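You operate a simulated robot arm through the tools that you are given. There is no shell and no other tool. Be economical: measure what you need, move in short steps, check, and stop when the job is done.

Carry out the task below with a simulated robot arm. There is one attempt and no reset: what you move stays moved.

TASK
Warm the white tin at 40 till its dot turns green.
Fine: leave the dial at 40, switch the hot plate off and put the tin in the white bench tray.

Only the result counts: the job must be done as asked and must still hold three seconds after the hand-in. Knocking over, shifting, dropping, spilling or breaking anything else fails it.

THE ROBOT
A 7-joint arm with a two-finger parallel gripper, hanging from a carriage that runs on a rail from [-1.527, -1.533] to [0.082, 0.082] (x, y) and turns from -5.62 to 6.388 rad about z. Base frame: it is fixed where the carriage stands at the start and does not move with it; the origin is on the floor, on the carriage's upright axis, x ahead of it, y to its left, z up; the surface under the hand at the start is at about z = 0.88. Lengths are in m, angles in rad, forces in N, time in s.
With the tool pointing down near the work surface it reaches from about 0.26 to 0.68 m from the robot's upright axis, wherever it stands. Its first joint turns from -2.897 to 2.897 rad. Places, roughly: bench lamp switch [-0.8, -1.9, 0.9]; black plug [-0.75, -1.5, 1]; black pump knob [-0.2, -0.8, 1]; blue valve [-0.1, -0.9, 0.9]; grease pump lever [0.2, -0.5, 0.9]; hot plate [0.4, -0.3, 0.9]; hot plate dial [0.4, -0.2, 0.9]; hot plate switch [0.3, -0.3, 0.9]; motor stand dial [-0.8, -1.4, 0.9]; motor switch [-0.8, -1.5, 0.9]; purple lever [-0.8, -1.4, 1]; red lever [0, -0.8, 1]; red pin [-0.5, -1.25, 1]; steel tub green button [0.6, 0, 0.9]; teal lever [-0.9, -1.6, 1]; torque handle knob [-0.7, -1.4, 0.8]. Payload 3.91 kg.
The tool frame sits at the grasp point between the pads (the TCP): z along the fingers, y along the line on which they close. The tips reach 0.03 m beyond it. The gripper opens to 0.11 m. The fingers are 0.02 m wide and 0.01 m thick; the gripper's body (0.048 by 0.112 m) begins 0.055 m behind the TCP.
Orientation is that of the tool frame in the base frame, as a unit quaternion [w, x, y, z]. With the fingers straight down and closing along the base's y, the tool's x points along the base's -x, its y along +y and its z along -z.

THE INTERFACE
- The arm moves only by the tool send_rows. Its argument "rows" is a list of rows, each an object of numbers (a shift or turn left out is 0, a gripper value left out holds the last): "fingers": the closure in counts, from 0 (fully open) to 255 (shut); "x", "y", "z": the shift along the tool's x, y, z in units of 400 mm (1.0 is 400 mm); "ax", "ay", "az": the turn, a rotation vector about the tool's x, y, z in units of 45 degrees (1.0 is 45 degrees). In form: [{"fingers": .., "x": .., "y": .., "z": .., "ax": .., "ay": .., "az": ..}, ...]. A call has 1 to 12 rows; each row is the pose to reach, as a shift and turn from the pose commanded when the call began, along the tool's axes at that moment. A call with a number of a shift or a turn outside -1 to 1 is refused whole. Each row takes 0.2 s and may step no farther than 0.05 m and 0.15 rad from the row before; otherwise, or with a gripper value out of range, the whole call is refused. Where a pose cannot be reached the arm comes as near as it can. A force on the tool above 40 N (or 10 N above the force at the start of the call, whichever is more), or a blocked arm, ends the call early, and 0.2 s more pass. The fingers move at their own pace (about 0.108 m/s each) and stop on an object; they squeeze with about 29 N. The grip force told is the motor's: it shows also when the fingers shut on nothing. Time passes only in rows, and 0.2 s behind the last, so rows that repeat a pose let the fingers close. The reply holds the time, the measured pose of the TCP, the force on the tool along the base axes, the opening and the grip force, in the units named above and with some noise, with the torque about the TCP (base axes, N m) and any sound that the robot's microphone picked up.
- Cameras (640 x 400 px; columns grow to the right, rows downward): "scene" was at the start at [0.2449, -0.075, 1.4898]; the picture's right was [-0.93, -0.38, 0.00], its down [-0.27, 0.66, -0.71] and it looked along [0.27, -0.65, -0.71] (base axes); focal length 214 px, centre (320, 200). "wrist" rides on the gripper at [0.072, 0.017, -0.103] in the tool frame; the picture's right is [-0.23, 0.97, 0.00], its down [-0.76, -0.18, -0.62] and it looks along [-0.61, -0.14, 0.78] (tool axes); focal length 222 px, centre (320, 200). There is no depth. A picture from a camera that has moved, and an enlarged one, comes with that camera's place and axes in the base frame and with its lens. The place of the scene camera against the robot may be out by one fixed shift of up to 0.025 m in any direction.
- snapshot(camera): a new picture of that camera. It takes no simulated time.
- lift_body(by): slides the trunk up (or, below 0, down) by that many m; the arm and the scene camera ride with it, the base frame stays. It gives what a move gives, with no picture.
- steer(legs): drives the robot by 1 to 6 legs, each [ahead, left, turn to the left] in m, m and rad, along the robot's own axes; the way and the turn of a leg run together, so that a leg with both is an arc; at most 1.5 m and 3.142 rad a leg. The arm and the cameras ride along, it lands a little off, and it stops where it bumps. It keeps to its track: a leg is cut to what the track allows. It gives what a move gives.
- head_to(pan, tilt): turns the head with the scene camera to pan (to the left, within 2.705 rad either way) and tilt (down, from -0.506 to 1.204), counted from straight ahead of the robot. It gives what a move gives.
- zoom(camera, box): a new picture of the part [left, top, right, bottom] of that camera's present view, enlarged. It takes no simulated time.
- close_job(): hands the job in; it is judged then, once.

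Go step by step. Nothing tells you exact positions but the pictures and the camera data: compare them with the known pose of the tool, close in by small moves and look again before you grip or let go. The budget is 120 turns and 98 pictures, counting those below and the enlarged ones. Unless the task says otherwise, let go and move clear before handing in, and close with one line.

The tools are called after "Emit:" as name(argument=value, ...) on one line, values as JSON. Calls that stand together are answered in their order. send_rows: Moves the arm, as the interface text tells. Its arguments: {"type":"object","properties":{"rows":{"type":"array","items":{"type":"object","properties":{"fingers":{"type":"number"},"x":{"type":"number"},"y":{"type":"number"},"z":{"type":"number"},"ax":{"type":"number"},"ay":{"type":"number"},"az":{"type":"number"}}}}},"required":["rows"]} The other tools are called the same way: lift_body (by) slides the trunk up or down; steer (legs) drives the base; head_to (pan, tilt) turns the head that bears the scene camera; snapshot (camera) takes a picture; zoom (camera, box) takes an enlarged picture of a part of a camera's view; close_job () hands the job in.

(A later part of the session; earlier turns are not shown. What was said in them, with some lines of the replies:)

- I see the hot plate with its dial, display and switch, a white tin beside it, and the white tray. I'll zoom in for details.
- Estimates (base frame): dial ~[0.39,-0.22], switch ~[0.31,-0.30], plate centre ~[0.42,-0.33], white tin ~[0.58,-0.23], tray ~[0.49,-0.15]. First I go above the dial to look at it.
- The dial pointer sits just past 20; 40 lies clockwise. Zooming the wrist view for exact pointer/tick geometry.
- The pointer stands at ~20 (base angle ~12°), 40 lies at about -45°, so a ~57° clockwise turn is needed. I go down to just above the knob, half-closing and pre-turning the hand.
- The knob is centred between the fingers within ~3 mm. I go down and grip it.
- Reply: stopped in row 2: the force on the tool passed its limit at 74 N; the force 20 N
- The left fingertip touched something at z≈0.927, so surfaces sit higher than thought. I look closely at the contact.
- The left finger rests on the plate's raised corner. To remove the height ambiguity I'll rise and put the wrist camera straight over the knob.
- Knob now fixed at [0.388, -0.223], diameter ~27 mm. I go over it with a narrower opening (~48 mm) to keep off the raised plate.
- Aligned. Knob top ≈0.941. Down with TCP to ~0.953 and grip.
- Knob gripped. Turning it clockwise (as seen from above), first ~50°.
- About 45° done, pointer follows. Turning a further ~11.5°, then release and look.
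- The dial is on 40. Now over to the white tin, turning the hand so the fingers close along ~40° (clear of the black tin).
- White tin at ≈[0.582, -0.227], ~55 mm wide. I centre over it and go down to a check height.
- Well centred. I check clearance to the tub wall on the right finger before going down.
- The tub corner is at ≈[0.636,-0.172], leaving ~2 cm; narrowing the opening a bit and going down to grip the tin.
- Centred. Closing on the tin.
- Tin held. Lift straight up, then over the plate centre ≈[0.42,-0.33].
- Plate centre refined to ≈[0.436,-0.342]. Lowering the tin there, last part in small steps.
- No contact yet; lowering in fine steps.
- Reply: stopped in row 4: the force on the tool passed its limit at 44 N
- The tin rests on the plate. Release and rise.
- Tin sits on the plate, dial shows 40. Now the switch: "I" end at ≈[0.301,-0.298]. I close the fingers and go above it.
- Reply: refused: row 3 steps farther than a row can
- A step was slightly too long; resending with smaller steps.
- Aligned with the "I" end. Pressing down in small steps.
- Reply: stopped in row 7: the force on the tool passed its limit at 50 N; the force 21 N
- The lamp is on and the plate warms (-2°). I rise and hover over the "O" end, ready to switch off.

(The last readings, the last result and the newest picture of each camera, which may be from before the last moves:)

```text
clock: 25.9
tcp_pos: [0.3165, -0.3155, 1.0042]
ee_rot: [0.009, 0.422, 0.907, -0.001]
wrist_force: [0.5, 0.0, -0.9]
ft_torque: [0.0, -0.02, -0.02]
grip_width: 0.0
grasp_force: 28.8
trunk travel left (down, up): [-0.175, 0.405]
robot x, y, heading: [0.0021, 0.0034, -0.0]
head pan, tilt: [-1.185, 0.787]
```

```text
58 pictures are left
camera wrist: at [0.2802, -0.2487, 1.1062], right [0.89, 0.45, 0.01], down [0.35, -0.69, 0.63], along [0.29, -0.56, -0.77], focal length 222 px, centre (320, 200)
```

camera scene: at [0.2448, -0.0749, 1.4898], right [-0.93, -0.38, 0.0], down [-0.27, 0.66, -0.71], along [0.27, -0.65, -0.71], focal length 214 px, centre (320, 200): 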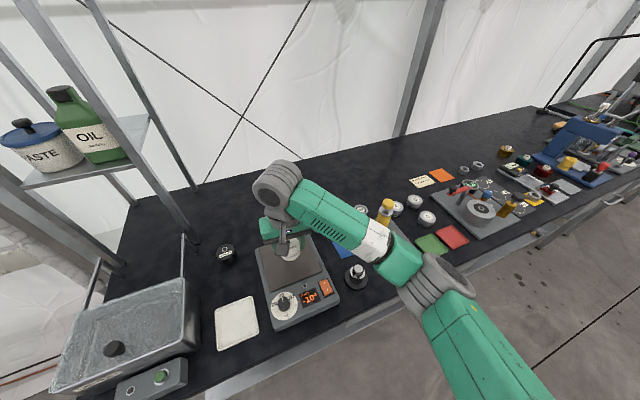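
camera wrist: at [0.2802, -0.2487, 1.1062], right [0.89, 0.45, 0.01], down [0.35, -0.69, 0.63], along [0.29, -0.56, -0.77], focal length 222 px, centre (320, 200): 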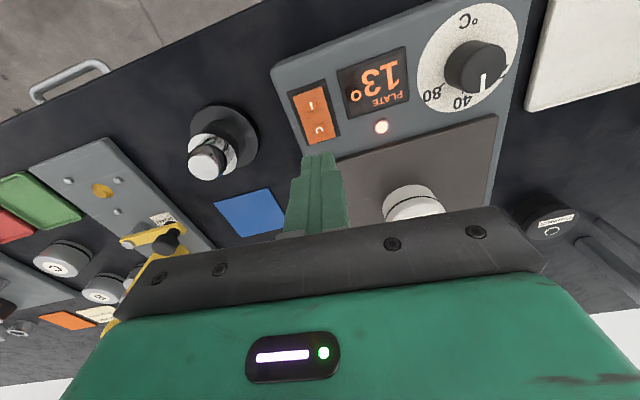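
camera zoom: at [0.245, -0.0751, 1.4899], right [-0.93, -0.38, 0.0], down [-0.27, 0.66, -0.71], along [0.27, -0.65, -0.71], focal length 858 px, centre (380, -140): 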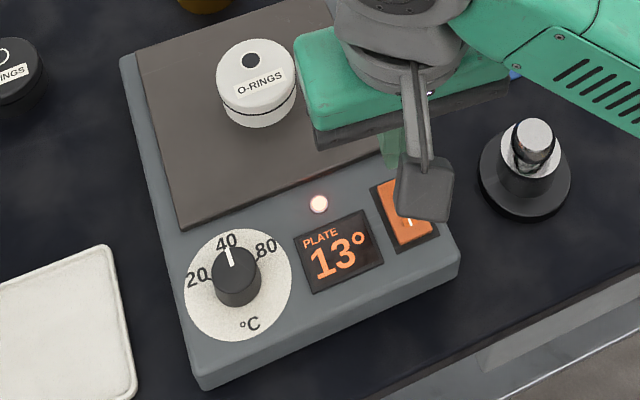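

Plate at 13° and rising; dot still black. Waiting in place.

Emit:
send_rows(rows=[{"z": 0}, {"z": 0}, {"z": 0}, {"z": 0}, {"z": 0}, {"z": 0}, {"z": 0}, {"z": 0}, {"z": 0}, {"z": 0}, {"z": 0}, {"z": 0}])

Emit:
zoom(camera="scene", box=[255, 235, 355, 335])

```text
clock: 28.5
tcp_pos: [0.3145, -0.3156, 1.0041]
ee_rot: [0.008, 0.422, 0.907, -0.002]
wrist_force: [-0.2, 0.6, -0.5]
ft_torque: [-0.04, -0.05, 0.0]
grip_width: 0.0
grasp_force: 29.1
trunk travel left (down, up): [-0.175, 0.405]
robot x, y, heading: [-0.0003, 0.0018, -0.001]
head pan, tilt: [-1.185, 0.787]
```

```text
4.00 times, centred on (305, 285) of scene
camera zoom: at [0.2449, -0.075, 1.4898], right [-0.93, -0.38, 0.0], down [-0.27, 0.66, -0.71], along [0.27, -0.65, -0.71], focal length 858 px, centre (380, -140)
```

zoom: 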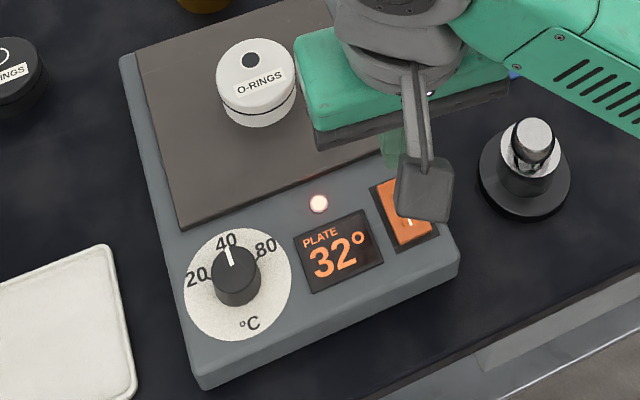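

32° and climbing; dot still black. Waiting on.

Emit:
send_rows(rows=[{"z": 0}, {"z": 0}, {"z": 0}, {"z": 0}, {"z": 0}, {"z": 0}, {"z": 0}, {"z": 0}, {"z": 0}, {"z": 0}, {"z": 0}, {"z": 0}])

Emit:
zoom(camera="scene", box=[255, 235, 355, 335])

```text
clock: 31.1
tcp_pos: [0.315, -0.3144, 1.0042]
ee_rot: [0.008, 0.422, 0.906, -0.002]
wrist_force: [-0.6, 0.2, -0.2]
ft_torque: [0.03, 0.01, 0.01]
grip_width: 0.0001
grasp_force: 29.0
trunk travel left (down, up): [-0.175, 0.405]
robot x, y, heading: [-0.0051, -0.0014, 0.001]
head pan, tilt: [-1.185, 0.787]
```

```text
4.00 times, centred on (305, 285) of scene
camera zoom: at [0.2449, -0.075, 1.4898], right [-0.93, -0.38, 0.0], down [-0.27, 0.66, -0.71], along [0.27, -0.65, -0.71], focal length 858 px, centre (380, -140)
```

zoom: 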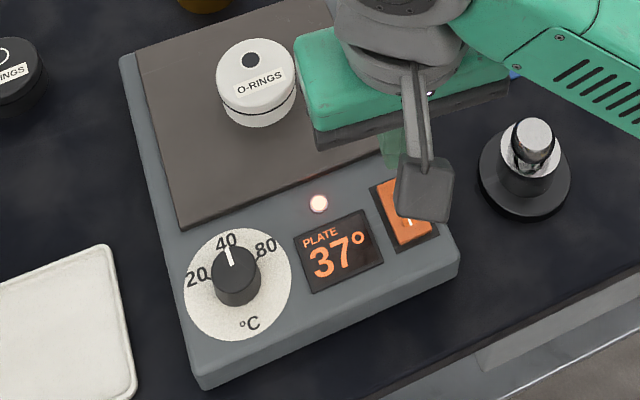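

37°, dot still black; waiting further.

Emit:
send_rows(rows=[{"z": 0}, {"z": 0}, {"z": 0}, {"z": 0}, {"z": 0}, {"z": 0}, {"z": 0}, {"z": 0}, {"z": 0}, {"z": 0}, {"z": 0}, {"z": 0}])

Emit:
zoom(camera="scene", box=[255, 235, 355, 335])

```text
clock: 33.7
tcp_pos: [0.3153, -0.3151, 1.0041]
ee_rot: [0.008, 0.422, 0.906, -0.002]
wrist_force: [0.2, 0.1, 0.3]
ft_torque: [-0.01, -0.01, -0.02]
grip_width: 0.0001
grasp_force: 28.6
trunk travel left (down, up): [-0.175, 0.405]
robot x, y, heading: [-0.0001, -0.0, -0.001]
head pan, tilt: [-1.185, 0.787]
```

```text
4.00 times, centred on (305, 285) of scene
camera zoom: at [0.2449, -0.075, 1.4898], right [-0.93, -0.38, 0.0], down [-0.27, 0.66, -0.71], along [0.27, -0.65, -0.71], focal length 858 px, centre (380, -140)
```

zoom: 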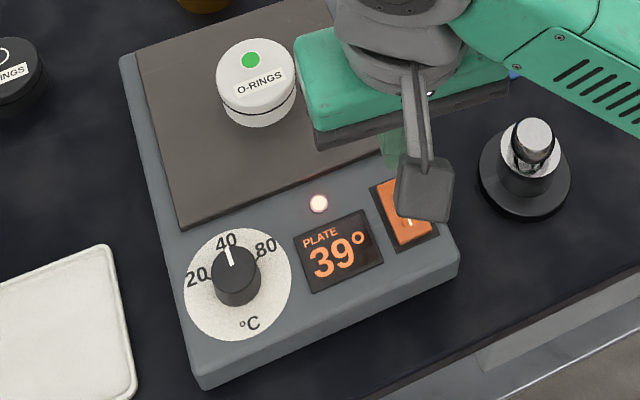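

The dot is green. Pressing the "O" end now.

Emit:
send_rows(rows=[{"z": 0.07}, {"z": 0.095}, {"z": 0.105}, {"z": 0.115}, {"z": 0.125}, {"z": 0.135}])

Emit:
zoom(camera="scene", box=[255, 235, 355, 335])

```text
clock: 35.0
tcp_pos: [0.3155, -0.3154, 0.9553]
ee_rot: [0.01, 0.421, 0.907, -0.002]
wrist_force: [-2.5, 2.8, 17.5]
ft_torque: [0.16, 0.24, -0.19]
grip_width: 0.0
grasp_force: 28.9
trunk travel left (down, up): [-0.175, 0.405]
robot x, y, heading: [-0.0001, 0.0011, 0.0]
head pan, tilt: [-1.185, 0.787]
stopped in row 6: the force on the tool passed its limit at 48 N (the readings are from after the stop); the commanded pose is now the measured one
```

```text
4.00 times, centred on (305, 285) of scene
camera zoom: at [0.2451, -0.075, 1.4901], right [-0.93, -0.38, 0.0], down [-0.27, 0.66, -0.71], along [0.27, -0.65, -0.71], focal length 858 px, centre (380, -140)
```

zoom: 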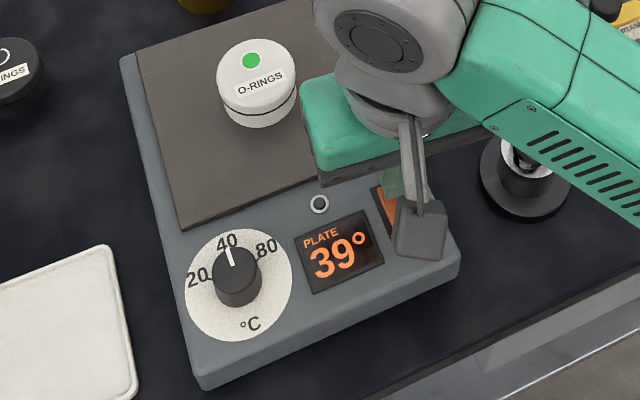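

Lamp off, dial at 40, dot green. Rise, open and go back over the tin (also levelling a slight tool tilt).

Emit:
send_rows(rows=[{"z": -0.1}, {"z": -0.2}, {"z": -0.3, "ax": 0.006, "ay": 0.025}, {"x": -0.06, "y": 0.046, "z": -0.3, "fingers": 75, "ax": 0.006, "ay": 0.025}, {"x": -0.12, "y": 0.092, "z": -0.3, "ax": 0.006, "ay": 0.025}, {"x": -0.18, "y": 0.138, "z": -0.3, "ax": 0.006, "ay": 0.025}, {"x": -0.239, "y": 0.1845, "z": -0.3, "ax": 0.006, "ay": 0.025}, {"x": -0.239, "y": 0.1845, "z": -0.3, "ax": 0.006, "ay": 0.025}])

Emit:
snapshot(camera="wrist")

```text
clock: 36.8
tcp_pos: [0.4328, -0.3396, 1.0785]
ee_rot: [-0.002, 0.422, 0.907, -0.001]
wrist_force: [0.2, -0.3, 0.8]
ft_torque: [0.01, -0.01, 0.0]
grip_width: 0.0778
grasp_force: 0.1
trunk travel left (down, up): [-0.175, 0.405]
robot x, y, heading: [0.0011, 0.0021, -0.0]
head pan, tilt: [-1.185, 0.787]
```

```text
53 pictures are left
camera wrist: at [0.399, -0.275, 1.1801], right [0.89, 0.45, 0.0], down [0.36, -0.7, 0.62], along [0.28, -0.56, -0.78], focal length 222 px, centre (320, 200)
```

wrist: 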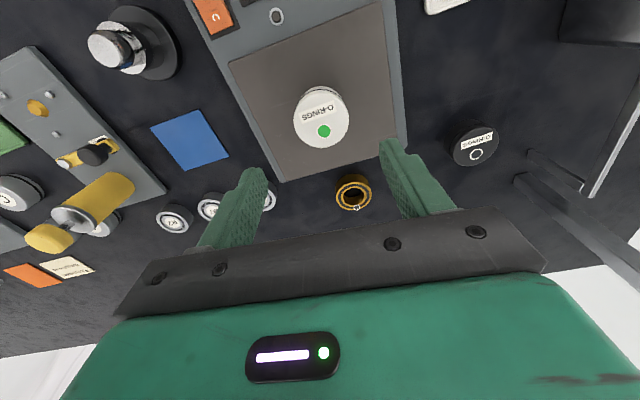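

Tin centred below. Down, grip, and lift.

Emit:
send_rows(rows=[{"z": 0.1}, {"z": 0.2}, {"z": 0.26}, {"z": 0.282}, {"z": 0.282}, {"z": 0.282, "fingers": 255}, {"z": 0.282}, {"z": 0.282}, {"z": 0.282}])

Emit:
snapshot(camera="wrist")

```text
clock: 38.8
tcp_pos: [0.4324, -0.3415, 0.9643]
ee_rot: [-0.002, 0.422, 0.907, 0.0]
wrist_force: [0.5, 0.0, -0.7]
ft_torque: [-0.01, 0.0, -0.01]
grip_width: 0.0544
grasp_force: 29.2
trunk travel left (down, up): [-0.175, 0.405]
robot x, y, heading: [0.0026, -0.0025, -0.001]
head pan, tilt: [-1.185, 0.787]
```

```text
52 pictures are left
camera wrist: at [0.3988, -0.275, 1.0675], right [0.89, 0.45, 0.0], down [0.36, -0.7, 0.62], along [0.28, -0.56, -0.78], focal length 222 px, centre (320, 200)
```

wrist: 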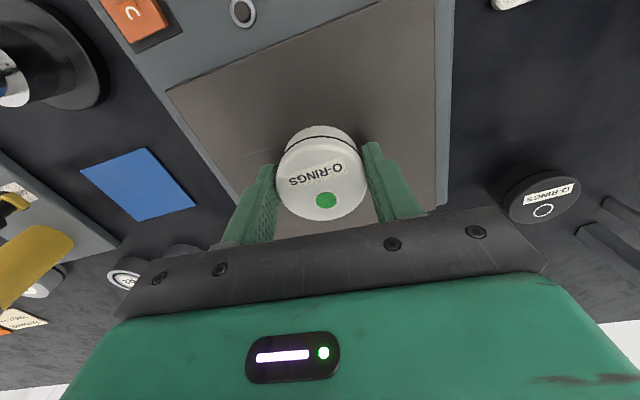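

Gripped. Lift and carry above the white tray at ≈[0.49,-0.15].

Emit:
send_rows(rows=[{"z": -0.1}, {"z": -0.2}, {"z": -0.25}, {"x": 0.0546, "y": 0.0834, "z": -0.25}, {"x": 0.109, "y": 0.167, "z": -0.25}, {"x": 0.164, "y": 0.25, "z": -0.25}, {"x": 0.218, "y": 0.334, "z": -0.25}, {"x": 0.273, "y": 0.417, "z": -0.25}, {"x": 0.273, "y": 0.417, "z": -0.25}])

Emit:
snapshot(camera="wrist")

Emit:
snapshot(camera="scene")

```text
clock: 40.8
tcp_pos: [0.4894, -0.148, 1.0641]
ee_rot: [-0.001, 0.421, 0.907, 0.0]
wrist_force: [0.1, 0.5, -1.0]
ft_torque: [0.01, -0.02, 0.04]
grip_width: 0.0543
grasp_force: 29.3
trunk travel left (down, up): [-0.175, 0.405]
robot x, y, heading: [0.0005, 0.005, 0.002]
head pan, tilt: [-1.185, 0.787]
```

```text
51 pictures are left
camera wrist: at [0.4555, -0.0831, 1.1671], right [0.89, 0.45, 0.0], down [0.36, -0.7, 0.62], along [0.28, -0.56, -0.78], focal length 222 px, centre (320, 200)
```

wrist: 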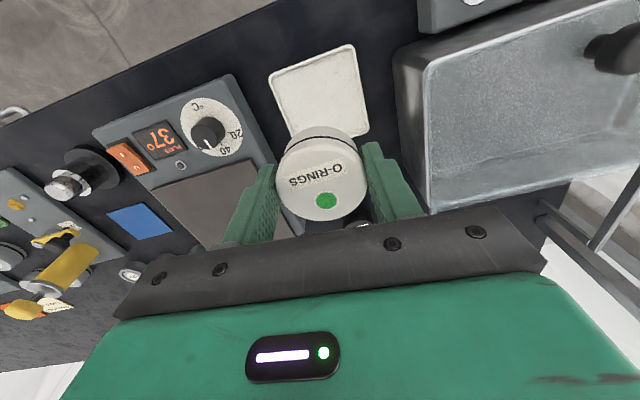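

```text
50 pictures are left
camera scene: at [0.2449, -0.0749, 1.4898], right [-0.93, -0.38, 0.0], down [-0.27, 0.66, -0.71], along [0.27, -0.65, -0.71], focal length 214 px, centre (320, 200)
```

scene: 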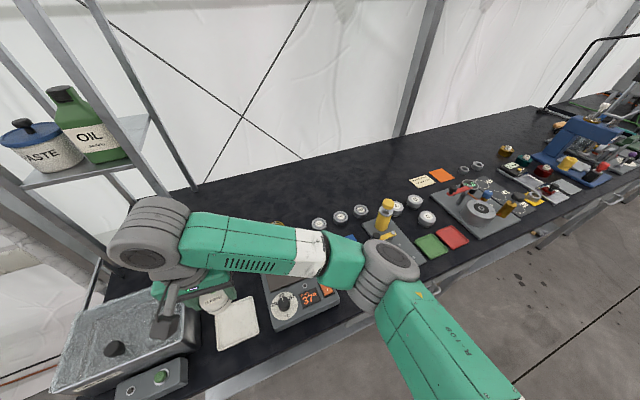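

Tray centre ≈[0.492,-0.152]; lowering the tin into it, with fine final steps.

Emit:
send_rows(rows=[{"x": -0.012, "z": 0.1}, {"x": -0.012, "z": 0.2}, {"x": -0.012, "z": 0.29}, {"x": -0.012, "z": 0.325}, {"x": -0.012, "z": 0.335}, {"x": -0.012, "z": 0.335}])

Emit:
zoom(camera="wrist", box=[220, 60, 420, 240])

```text
clock: 42.2
tcp_pos: [0.4921, -0.1524, 0.9289]
ee_rot: [-0.001, 0.422, 0.906, 0.0]
wrist_force: [-1.0, -0.7, -1.3]
ft_torque: [0.02, 0.0, -0.04]
grip_width: 0.0543
grasp_force: 28.4
trunk travel left (down, up): [-0.175, 0.405]
robot x, y, heading: [-0.002, 0.0024, 0.003]
head pan, tilt: [-1.185, 0.787]
```

```text
2.22 times, centred on (320, 150) of wrist
camera zoom: at [0.4584, -0.0875, 1.0326], right [0.89, 0.45, 0.0], down [0.36, -0.7, 0.62], along [0.28, -0.56, -0.78], focal length 494 px, centre (320, 311)
```

zoom: 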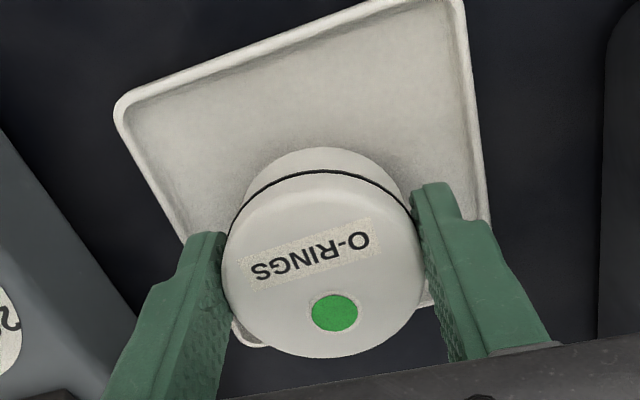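

The tin is over the tray's middle (diagonal corners agree). Fine lowering to contact.

Emit:
send_rows(rows=[{"z": 0.005}, {"z": 0.01}, {"z": 0.015}, {"z": 0.019}, {"z": 0.023}, {"z": 0.023}])

Emit:
zoom(camera="wrist", box=[220, 60, 420, 240])

```text
clock: 43.6
tcp_pos: [0.4921, -0.1522, 0.9212]
ee_rot: [0.0, 0.422, 0.907, -0.001]
wrist_force: [-2.7, 0.2, 6.1]
ft_torque: [0.12, 0.0, 0.03]
grip_width: 0.0545
grasp_force: 28.8
trunk travel left (down, up): [-0.175, 0.405]
robot x, y, heading: [0.0012, -0.0023, -0.001]
head pan, tilt: [-1.185, 0.787]
```

```text
2.22 times, centred on (320, 150) of wrist
camera zoom: at [0.4587, -0.0878, 1.0241], right [0.89, 0.45, 0.0], down [0.36, -0.7, 0.62], along [0.28, -0.56, -0.78], focal length 494 px, centre (320, 311)
```

zoom: 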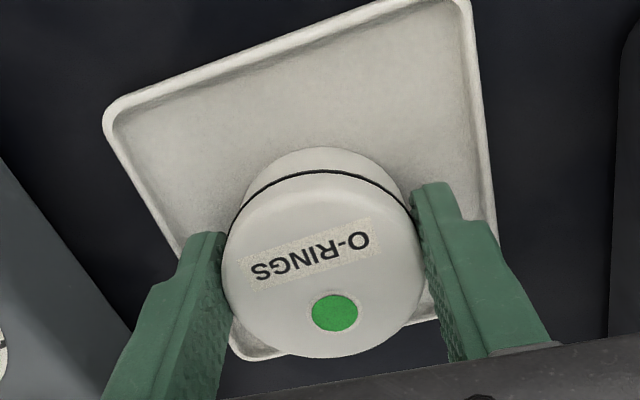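

Contact (6 N): the tin stands in the tray. Open slightly and rise.

Emit:
send_rows(rows=[{"fingers": 115}, {"fingers": 115}, {"fingers": 115}, {"z": -0.05}, {"z": -0.12}, {"z": -0.22}, {"z": -0.32}, {"z": -0.42}, {"z": -0.42}])

Emit:
snapshot(camera="wrist")

Emit:
zoom(camera="scene", box=[190, 210, 350, 350])

```text
clock: 45.6
tcp_pos: [0.4919, -0.1526, 1.0894]
ee_rot: [-0.002, 0.422, 0.907, 0.0]
wrist_force: [-0.1, 0.2, -0.3]
ft_torque: [0.03, 0.0, 0.01]
grip_width: 0.0604
grasp_force: 0.1
trunk travel left (down, up): [-0.175, 0.405]
robot x, y, heading: [-0.0003, 0.0027, -0.005]
head pan, tilt: [-1.185, 0.787]
```

```text
47 pictures are left
camera wrist: at [0.4588, -0.0883, 1.1926], right [0.89, 0.45, 0.0], down [0.36, -0.7, 0.62], along [0.28, -0.56, -0.78], focal length 222 px, centre (320, 200)
```

wrist: 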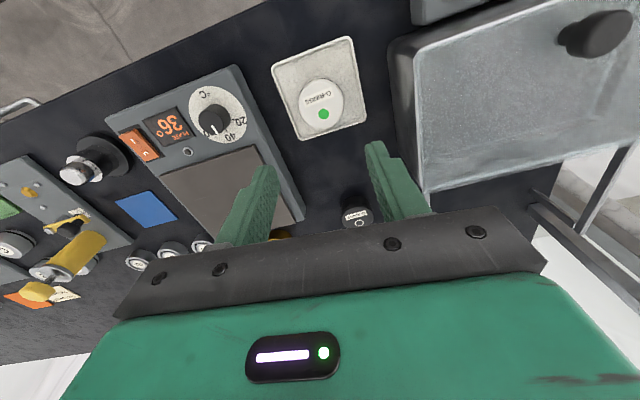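

```text
2.86 times, centred on (270, 280) of scene
camera zoom: at [0.245, -0.0751, 1.4898], right [-0.93, -0.38, 0.0], down [-0.27, 0.66, -0.71], along [0.27, -0.65, -0.71], focal length 613 px, centre (463, -29)
```

zoom: 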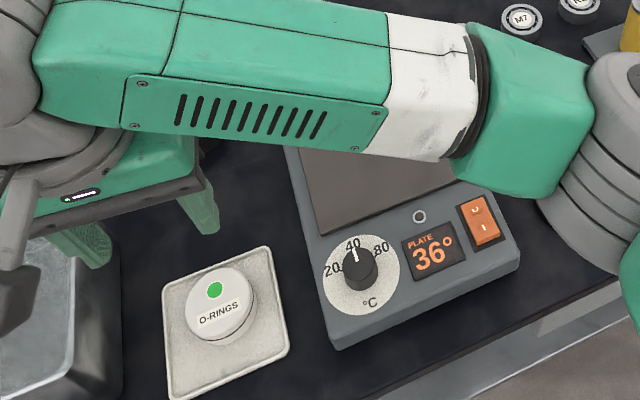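

The tin stands in the tray with its dot green. The dial is at 40, the lamp is out with the plate cooling, and the hand is clear, so I'm handing in.

Emit:
close_job()

```text
The job is handed in.
```

The white tin was warmed at 40 until its dot turned green and now stands in the white bench tray, with the dial left at 40 and the hot plate switched off.
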